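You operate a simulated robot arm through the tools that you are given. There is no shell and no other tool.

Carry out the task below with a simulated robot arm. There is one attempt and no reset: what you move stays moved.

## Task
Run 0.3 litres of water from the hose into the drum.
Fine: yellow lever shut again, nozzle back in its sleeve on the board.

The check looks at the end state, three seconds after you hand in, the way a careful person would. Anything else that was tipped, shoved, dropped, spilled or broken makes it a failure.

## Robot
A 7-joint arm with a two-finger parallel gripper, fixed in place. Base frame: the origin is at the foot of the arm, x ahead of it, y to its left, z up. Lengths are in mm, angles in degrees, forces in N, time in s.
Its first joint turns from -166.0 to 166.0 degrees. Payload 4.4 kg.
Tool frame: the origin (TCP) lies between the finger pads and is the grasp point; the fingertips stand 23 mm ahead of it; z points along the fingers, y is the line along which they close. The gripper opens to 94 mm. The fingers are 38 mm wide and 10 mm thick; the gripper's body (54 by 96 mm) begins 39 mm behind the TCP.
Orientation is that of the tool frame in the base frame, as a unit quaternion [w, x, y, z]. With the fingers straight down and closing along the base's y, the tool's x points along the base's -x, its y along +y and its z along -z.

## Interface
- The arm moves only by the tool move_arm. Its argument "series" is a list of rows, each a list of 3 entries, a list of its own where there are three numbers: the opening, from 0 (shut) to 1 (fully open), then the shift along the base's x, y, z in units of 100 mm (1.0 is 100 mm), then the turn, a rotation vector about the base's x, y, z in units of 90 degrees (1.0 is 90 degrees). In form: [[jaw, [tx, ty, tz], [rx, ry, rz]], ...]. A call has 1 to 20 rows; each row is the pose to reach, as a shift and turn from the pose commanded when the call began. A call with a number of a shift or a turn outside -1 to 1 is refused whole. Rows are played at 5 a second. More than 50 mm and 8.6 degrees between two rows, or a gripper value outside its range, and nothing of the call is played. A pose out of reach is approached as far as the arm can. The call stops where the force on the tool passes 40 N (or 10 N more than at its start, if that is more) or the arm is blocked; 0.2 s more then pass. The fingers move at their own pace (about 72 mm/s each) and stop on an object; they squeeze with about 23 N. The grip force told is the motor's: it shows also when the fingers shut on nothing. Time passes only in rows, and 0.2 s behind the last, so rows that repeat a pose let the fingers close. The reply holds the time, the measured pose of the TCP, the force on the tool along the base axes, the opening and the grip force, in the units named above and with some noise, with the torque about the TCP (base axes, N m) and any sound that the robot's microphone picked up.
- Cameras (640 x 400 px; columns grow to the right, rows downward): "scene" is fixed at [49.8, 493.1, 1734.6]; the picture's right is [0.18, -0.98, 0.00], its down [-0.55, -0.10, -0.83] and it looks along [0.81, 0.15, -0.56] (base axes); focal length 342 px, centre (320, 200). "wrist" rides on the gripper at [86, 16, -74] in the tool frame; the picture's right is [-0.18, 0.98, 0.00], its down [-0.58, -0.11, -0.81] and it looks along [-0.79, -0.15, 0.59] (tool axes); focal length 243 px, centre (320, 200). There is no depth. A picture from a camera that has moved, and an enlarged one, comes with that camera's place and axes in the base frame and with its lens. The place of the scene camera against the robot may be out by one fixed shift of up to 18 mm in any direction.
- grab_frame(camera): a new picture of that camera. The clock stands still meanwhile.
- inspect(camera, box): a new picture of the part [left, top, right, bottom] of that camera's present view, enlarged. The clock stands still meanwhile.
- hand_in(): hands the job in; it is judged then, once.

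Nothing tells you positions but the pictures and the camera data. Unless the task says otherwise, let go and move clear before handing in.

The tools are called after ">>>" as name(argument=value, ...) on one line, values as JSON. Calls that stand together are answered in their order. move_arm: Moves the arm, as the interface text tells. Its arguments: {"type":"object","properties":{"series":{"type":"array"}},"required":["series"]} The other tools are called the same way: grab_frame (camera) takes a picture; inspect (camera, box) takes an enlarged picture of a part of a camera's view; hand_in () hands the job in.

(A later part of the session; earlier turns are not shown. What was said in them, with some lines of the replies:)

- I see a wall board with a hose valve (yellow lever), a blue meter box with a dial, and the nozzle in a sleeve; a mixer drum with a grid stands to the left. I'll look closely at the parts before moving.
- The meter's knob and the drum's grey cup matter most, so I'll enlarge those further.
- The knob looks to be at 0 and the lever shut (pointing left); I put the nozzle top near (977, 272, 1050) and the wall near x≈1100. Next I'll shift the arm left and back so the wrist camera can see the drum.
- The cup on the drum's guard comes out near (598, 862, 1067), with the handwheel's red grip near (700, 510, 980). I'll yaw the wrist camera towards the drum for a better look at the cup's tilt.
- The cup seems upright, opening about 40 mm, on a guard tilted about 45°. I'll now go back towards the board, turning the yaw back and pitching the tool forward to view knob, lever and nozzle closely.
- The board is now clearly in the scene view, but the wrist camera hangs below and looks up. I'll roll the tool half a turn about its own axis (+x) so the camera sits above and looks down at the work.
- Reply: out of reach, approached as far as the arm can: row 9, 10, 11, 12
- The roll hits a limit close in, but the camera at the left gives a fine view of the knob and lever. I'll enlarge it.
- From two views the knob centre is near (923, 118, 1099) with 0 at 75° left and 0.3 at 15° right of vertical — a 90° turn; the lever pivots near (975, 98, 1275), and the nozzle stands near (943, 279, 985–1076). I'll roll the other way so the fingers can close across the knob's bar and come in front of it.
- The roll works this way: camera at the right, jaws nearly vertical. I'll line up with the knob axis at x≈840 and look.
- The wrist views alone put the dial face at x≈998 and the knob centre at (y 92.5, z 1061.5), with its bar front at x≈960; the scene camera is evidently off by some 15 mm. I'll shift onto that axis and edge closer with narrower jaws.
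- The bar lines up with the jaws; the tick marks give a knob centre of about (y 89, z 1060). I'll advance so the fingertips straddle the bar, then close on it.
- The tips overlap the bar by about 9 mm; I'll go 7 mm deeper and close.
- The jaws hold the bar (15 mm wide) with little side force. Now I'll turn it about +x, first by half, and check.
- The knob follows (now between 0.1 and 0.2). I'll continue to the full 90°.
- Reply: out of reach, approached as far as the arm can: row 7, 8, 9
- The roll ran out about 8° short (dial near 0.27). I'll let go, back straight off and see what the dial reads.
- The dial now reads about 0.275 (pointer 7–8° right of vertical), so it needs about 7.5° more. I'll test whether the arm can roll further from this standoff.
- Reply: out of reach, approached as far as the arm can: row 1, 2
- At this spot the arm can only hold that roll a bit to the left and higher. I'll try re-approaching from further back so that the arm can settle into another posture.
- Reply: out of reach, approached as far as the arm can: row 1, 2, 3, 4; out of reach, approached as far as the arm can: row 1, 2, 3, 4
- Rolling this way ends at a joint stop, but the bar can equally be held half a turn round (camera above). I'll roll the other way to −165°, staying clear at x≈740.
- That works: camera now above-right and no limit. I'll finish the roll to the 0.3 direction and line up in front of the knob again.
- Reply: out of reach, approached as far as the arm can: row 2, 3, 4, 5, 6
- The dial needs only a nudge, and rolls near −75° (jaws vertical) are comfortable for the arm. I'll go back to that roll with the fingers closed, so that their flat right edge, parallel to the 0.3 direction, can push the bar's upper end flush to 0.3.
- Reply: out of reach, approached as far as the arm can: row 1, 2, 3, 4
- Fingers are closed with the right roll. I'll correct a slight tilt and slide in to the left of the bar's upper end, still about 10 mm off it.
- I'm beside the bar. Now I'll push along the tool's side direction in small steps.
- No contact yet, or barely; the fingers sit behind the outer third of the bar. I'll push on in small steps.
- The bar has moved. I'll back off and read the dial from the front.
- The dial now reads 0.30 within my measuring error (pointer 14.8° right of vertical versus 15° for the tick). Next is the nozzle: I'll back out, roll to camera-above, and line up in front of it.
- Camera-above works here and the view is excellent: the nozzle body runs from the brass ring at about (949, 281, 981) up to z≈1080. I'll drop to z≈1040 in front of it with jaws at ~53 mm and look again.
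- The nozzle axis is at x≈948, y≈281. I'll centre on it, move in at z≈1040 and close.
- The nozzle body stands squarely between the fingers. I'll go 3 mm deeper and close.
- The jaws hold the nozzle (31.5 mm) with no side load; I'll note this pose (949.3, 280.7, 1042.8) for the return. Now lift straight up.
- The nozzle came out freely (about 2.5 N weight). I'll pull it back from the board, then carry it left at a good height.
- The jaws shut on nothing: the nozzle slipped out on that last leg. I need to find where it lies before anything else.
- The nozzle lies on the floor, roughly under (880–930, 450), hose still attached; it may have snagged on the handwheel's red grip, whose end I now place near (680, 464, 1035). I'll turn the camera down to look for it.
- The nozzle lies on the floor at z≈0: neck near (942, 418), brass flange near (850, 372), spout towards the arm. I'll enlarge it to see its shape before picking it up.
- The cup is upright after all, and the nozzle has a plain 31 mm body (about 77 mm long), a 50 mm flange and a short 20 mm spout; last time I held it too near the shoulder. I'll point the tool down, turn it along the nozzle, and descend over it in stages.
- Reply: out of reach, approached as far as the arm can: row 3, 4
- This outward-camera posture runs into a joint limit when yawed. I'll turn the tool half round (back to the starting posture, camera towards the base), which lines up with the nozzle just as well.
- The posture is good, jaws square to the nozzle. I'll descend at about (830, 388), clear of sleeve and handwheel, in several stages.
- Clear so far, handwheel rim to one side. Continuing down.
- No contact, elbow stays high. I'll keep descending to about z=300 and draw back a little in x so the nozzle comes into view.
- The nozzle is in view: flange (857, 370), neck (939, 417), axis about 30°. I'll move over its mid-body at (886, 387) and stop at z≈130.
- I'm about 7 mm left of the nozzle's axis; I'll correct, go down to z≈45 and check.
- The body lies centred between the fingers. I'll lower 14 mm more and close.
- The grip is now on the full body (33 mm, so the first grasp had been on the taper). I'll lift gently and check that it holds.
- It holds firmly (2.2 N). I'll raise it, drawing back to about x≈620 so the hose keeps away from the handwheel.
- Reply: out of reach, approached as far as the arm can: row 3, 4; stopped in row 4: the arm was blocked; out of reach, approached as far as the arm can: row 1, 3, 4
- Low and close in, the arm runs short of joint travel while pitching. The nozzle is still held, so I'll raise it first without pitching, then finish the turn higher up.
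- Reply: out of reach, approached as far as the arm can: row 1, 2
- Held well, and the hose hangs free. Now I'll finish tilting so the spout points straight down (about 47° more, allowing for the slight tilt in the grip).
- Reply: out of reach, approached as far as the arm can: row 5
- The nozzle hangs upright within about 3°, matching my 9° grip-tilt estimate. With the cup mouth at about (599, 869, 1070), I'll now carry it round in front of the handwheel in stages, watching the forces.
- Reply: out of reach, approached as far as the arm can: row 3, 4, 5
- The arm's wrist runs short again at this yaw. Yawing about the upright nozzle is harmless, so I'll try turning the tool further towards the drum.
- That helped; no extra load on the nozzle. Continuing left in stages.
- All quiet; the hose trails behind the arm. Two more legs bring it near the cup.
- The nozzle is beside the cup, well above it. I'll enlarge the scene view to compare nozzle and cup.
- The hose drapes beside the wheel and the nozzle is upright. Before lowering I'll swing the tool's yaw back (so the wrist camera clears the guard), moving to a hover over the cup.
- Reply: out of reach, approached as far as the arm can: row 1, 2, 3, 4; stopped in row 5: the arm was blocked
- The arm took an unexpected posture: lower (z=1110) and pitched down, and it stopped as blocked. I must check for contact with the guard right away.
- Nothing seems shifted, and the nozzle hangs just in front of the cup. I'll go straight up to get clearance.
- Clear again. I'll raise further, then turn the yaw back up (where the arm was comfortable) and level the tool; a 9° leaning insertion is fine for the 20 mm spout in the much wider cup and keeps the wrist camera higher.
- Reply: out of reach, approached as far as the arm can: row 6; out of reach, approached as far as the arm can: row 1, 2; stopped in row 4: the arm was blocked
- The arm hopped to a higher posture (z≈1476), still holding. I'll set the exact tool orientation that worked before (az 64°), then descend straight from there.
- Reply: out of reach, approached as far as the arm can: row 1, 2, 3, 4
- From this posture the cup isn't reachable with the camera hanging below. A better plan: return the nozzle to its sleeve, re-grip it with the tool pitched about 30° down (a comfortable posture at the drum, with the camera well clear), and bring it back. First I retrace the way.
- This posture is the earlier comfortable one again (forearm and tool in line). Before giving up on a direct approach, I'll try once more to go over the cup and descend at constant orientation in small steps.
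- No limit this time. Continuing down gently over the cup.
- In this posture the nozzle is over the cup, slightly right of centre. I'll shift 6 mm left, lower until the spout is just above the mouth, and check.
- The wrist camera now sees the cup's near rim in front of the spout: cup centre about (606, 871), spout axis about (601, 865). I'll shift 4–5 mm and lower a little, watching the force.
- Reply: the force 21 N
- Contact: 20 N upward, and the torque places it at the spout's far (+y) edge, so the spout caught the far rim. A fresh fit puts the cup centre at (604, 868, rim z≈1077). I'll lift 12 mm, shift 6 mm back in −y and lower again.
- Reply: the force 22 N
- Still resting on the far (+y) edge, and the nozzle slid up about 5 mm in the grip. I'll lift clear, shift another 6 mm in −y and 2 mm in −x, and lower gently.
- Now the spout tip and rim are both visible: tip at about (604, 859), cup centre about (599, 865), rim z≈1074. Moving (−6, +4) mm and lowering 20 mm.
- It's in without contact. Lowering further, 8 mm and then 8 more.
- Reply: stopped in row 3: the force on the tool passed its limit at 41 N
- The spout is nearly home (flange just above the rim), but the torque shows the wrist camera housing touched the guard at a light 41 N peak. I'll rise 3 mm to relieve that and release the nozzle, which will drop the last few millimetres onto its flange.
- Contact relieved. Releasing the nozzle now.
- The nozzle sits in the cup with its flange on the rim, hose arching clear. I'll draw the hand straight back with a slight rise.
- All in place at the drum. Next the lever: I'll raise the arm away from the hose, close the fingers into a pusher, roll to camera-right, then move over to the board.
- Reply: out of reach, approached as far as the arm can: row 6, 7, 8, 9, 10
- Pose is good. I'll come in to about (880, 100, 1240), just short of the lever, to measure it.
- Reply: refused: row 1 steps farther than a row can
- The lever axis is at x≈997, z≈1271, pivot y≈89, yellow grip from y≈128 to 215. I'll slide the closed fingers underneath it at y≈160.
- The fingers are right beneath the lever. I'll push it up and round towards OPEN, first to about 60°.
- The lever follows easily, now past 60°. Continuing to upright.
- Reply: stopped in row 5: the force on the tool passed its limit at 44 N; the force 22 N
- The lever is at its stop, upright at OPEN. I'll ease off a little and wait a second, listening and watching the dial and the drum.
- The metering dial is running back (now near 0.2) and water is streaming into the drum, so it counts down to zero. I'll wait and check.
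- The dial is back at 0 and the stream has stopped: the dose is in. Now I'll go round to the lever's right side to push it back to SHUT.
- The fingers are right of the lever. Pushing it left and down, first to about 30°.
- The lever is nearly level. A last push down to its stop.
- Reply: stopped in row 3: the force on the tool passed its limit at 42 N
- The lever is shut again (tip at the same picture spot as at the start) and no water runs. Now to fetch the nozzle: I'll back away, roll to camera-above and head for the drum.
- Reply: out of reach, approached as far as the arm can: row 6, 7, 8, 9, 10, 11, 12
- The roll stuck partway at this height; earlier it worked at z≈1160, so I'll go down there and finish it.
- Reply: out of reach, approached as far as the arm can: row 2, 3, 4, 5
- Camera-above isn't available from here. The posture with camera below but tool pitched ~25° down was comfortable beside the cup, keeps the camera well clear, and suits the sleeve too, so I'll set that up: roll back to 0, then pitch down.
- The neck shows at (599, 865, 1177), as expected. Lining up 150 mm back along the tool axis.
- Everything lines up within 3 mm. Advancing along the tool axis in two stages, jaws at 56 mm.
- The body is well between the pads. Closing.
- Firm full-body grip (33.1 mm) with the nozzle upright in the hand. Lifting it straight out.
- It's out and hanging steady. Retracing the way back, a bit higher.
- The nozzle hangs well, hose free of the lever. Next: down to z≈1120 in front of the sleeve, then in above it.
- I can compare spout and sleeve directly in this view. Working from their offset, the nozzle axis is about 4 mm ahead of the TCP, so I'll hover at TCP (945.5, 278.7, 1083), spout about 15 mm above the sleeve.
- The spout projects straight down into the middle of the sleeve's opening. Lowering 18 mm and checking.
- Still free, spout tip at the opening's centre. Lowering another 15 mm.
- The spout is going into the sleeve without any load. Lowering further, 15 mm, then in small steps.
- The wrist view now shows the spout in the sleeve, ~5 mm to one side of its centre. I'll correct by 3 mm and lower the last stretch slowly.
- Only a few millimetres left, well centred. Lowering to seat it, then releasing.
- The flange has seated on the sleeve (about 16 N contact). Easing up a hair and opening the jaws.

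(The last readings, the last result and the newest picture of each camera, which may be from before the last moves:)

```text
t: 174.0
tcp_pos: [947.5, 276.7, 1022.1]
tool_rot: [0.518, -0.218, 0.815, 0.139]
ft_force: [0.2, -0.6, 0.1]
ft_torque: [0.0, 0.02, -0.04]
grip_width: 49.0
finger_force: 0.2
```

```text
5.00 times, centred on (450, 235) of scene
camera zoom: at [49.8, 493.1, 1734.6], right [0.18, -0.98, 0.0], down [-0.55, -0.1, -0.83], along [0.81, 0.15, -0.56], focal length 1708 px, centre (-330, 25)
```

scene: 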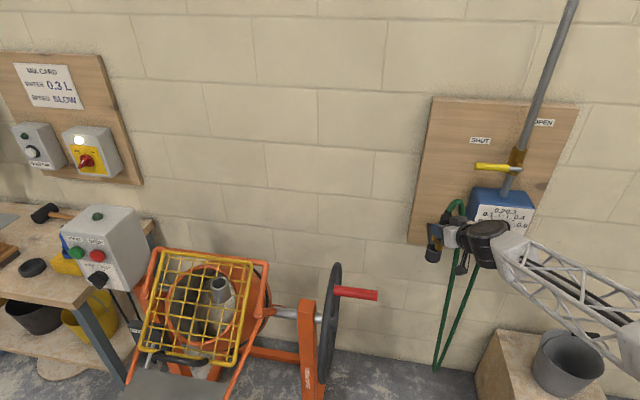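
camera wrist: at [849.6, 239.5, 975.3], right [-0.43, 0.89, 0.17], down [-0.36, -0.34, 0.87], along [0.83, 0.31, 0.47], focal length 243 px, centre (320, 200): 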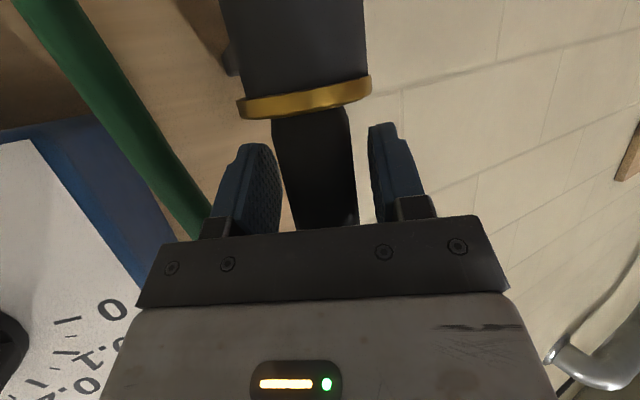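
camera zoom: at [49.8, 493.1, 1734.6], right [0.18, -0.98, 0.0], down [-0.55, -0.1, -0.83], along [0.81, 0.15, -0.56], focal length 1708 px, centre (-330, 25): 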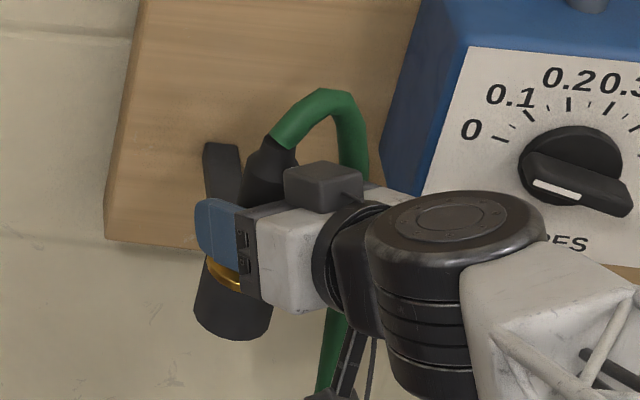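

The nozzle stays seated in its sleeve. Withdrawing straight back along the tool axis.

>>> move_arm(series=[[0.52, [-0.1, -0.055, 0.05], [0, 0, 0]], [0.52, [-0.24, -0.14, 0.13], [0, 0, 0]], [0.52, [-0.47, -0.27, 0.25], [0, 0, 0]], [0.52, [-0.78, -0.45, 0.42], [0, 0, 0]]])

>>> grab_frame(camera="scene")

>>> inspect(camera="scene", box=[400, 180, 520, 290])

>>> grab_frame(camera="wrist")

```text
t: 175.0
tcp_pos: [868.8, 233.0, 1062.8]
tool_rot: [0.518, -0.218, 0.815, 0.14]
ft_force: [0.2, -0.8, -0.1]
ft_torque: [-0.01, -0.04, 0.0]
grip_width: 48.8
finger_force: 0.1
```

```text
taken
```

scene: 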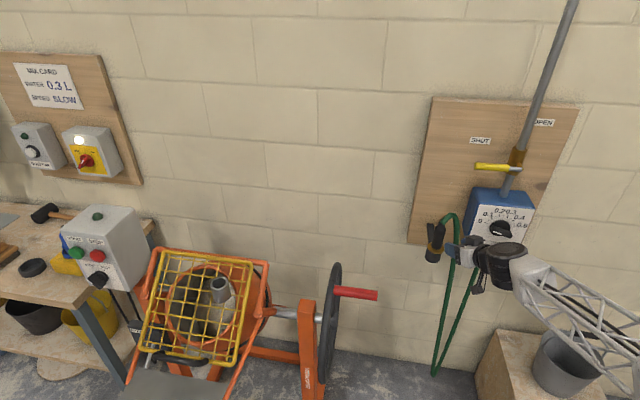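

```text
3.64 times, centred on (460, 235) of scene
camera zoom: at [49.8, 493.1, 1734.6], right [0.18, -0.98, 0.0], down [-0.55, -0.1, -0.83], along [0.81, 0.15, -0.56], focal length 1242 px, centre (-189, 73)
```

zoom: 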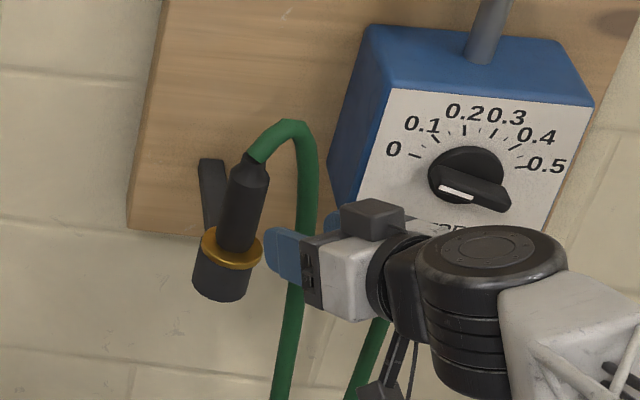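

```text
taken
camera wrist: at [771.5, 195.0, 1017.0], right [-0.43, 0.89, 0.17], down [-0.36, -0.34, 0.87], along [0.83, 0.31, 0.47], focal length 243 px, centre (320, 200)
```

wrist: 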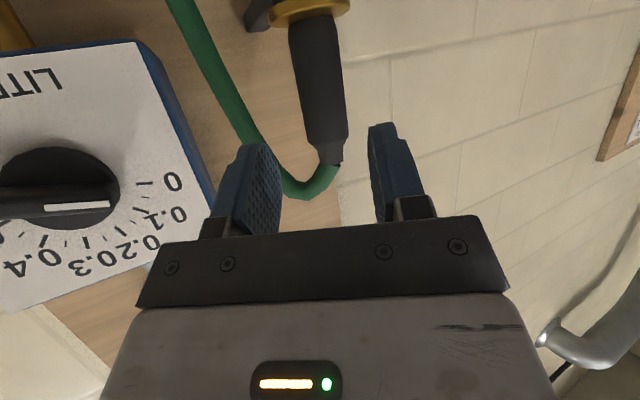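

Nozzle home, just as at the start. I'll back well clear and take a last look at everything.

>>> move_arm(series=[[0.52, [-0.3, 0, 0.2], [0, 0, 0]], [0.52, [-0.6, 0, 0.4], [0, 0, 0]], [0.52, [-0.9, 0, 0.6], [0, 0, 0]], [0.52, [-1.0, 0, 0.8], [0, 0, 0]]])

>>> move_arm(series=[[0.52, [-0.3, 0, 0.2], [0, 0, 0]], [0.52, [-0.6, 0, 0.4], [0, 0, 0]], [0.52, [-0.9, 0, 0.6], [0, 0, 0]], [0.52, [-1.0, 0, 0.8], [0, 0, 0]]])

>>> grab_frame(camera="scene")

>>> inspect(camera="scene", box=[400, 90, 580, 290])

>>> inspect(camera="scene", box=[120, 230, 400, 400])

```text
t: 176.0
tcp_pos: [769.8, 231.9, 1142.2]
tool_rot: [0.518, -0.219, 0.815, 0.141]
ft_force: [0.1, 1.0, -0.4]
ft_torque: [0.0, 0.04, -0.02]
grip_width: 49.1
finger_force: 0.2
```

```text
t: 177.0
tcp_pos: [669.7, 232.0, 1224.3]
tool_rot: [0.518, -0.22, 0.815, 0.141]
ft_force: [0.2, 0.2, -0.3]
ft_torque: [0.01, 0.0, 0.02]
grip_width: 49.0
finger_force: 0.1
```

```text
taken
```

scene: 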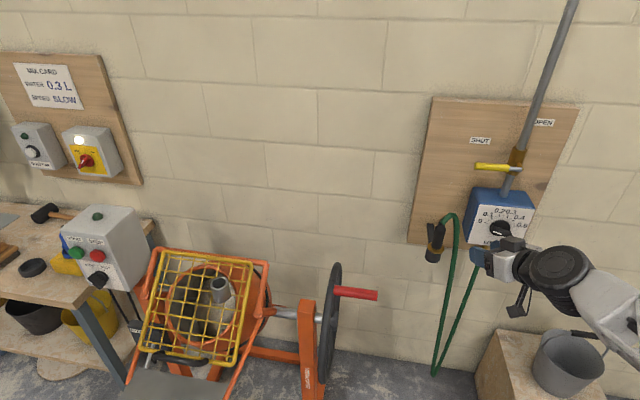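

```text
2.00 times, centred on (490, 190) of scene
camera zoom: at [49.8, 493.1, 1734.6], right [0.18, -0.98, 0.0], down [-0.55, -0.1, -0.83], along [0.81, 0.15, -0.56], focal length 683 px, centre (-20, 220)
```

zoom: 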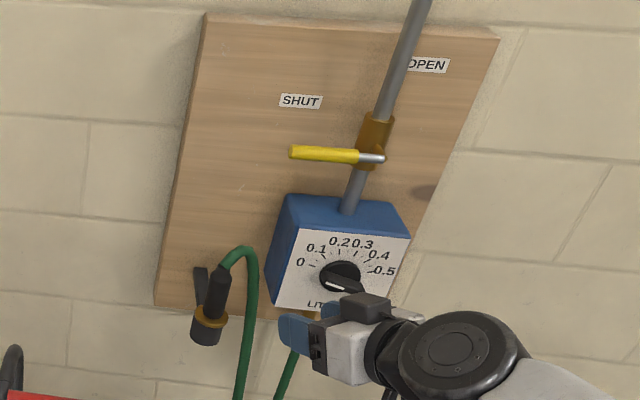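

```text
2.29 times, centred on (260, 315) of scene
camera zoom: at [49.8, 493.1, 1734.6], right [0.18, -0.98, 0.0], down [-0.55, -0.1, -0.83], along [0.81, 0.15, -0.56], focal length 781 px, centre (457, -63)
```

zoom: 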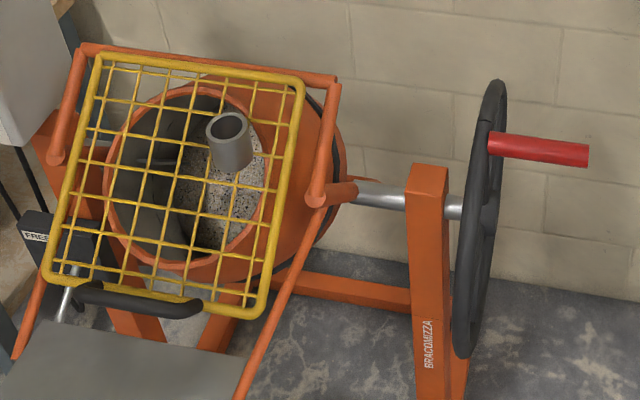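

Every item matches the start picture: lever at SHUT, nozzle in its sleeve, dial at 0, guard, handwheel and bucket unmoved, wet mix in the drum and no spill in view. The arm is clear and empty, so I'm handing in.

>>> hand_in()

```text
The job is handed in.
```

I ran the water from the hose into the drum, shut the yellow lever and put the nozzle back in its sleeve on the board. The job is handed in, and I haven't been told how it was judged.

- **Dose:** I set the dial to 0.3 litres, which my best measurement put at 0.299. It counted down to 0 and the water stopped by itself.
- **Dropped nozzle:** On the first carry I gripped the nozzle too near its tapered top and it fell to the floor. I picked it up and gripped it properly. No water was running, and I saw no damage.
- **Contact with the guard:** While lowering the nozzle into the cup on the drum's guard, the spout pressed on the cup's rim twice, at about 20 N. The hand then touched the guard once, at about 41 N.
- **Final check:** In the last pictures, the lever, nozzle, guard, handwheel and bucket looked as they did at the start. I saw no spill.
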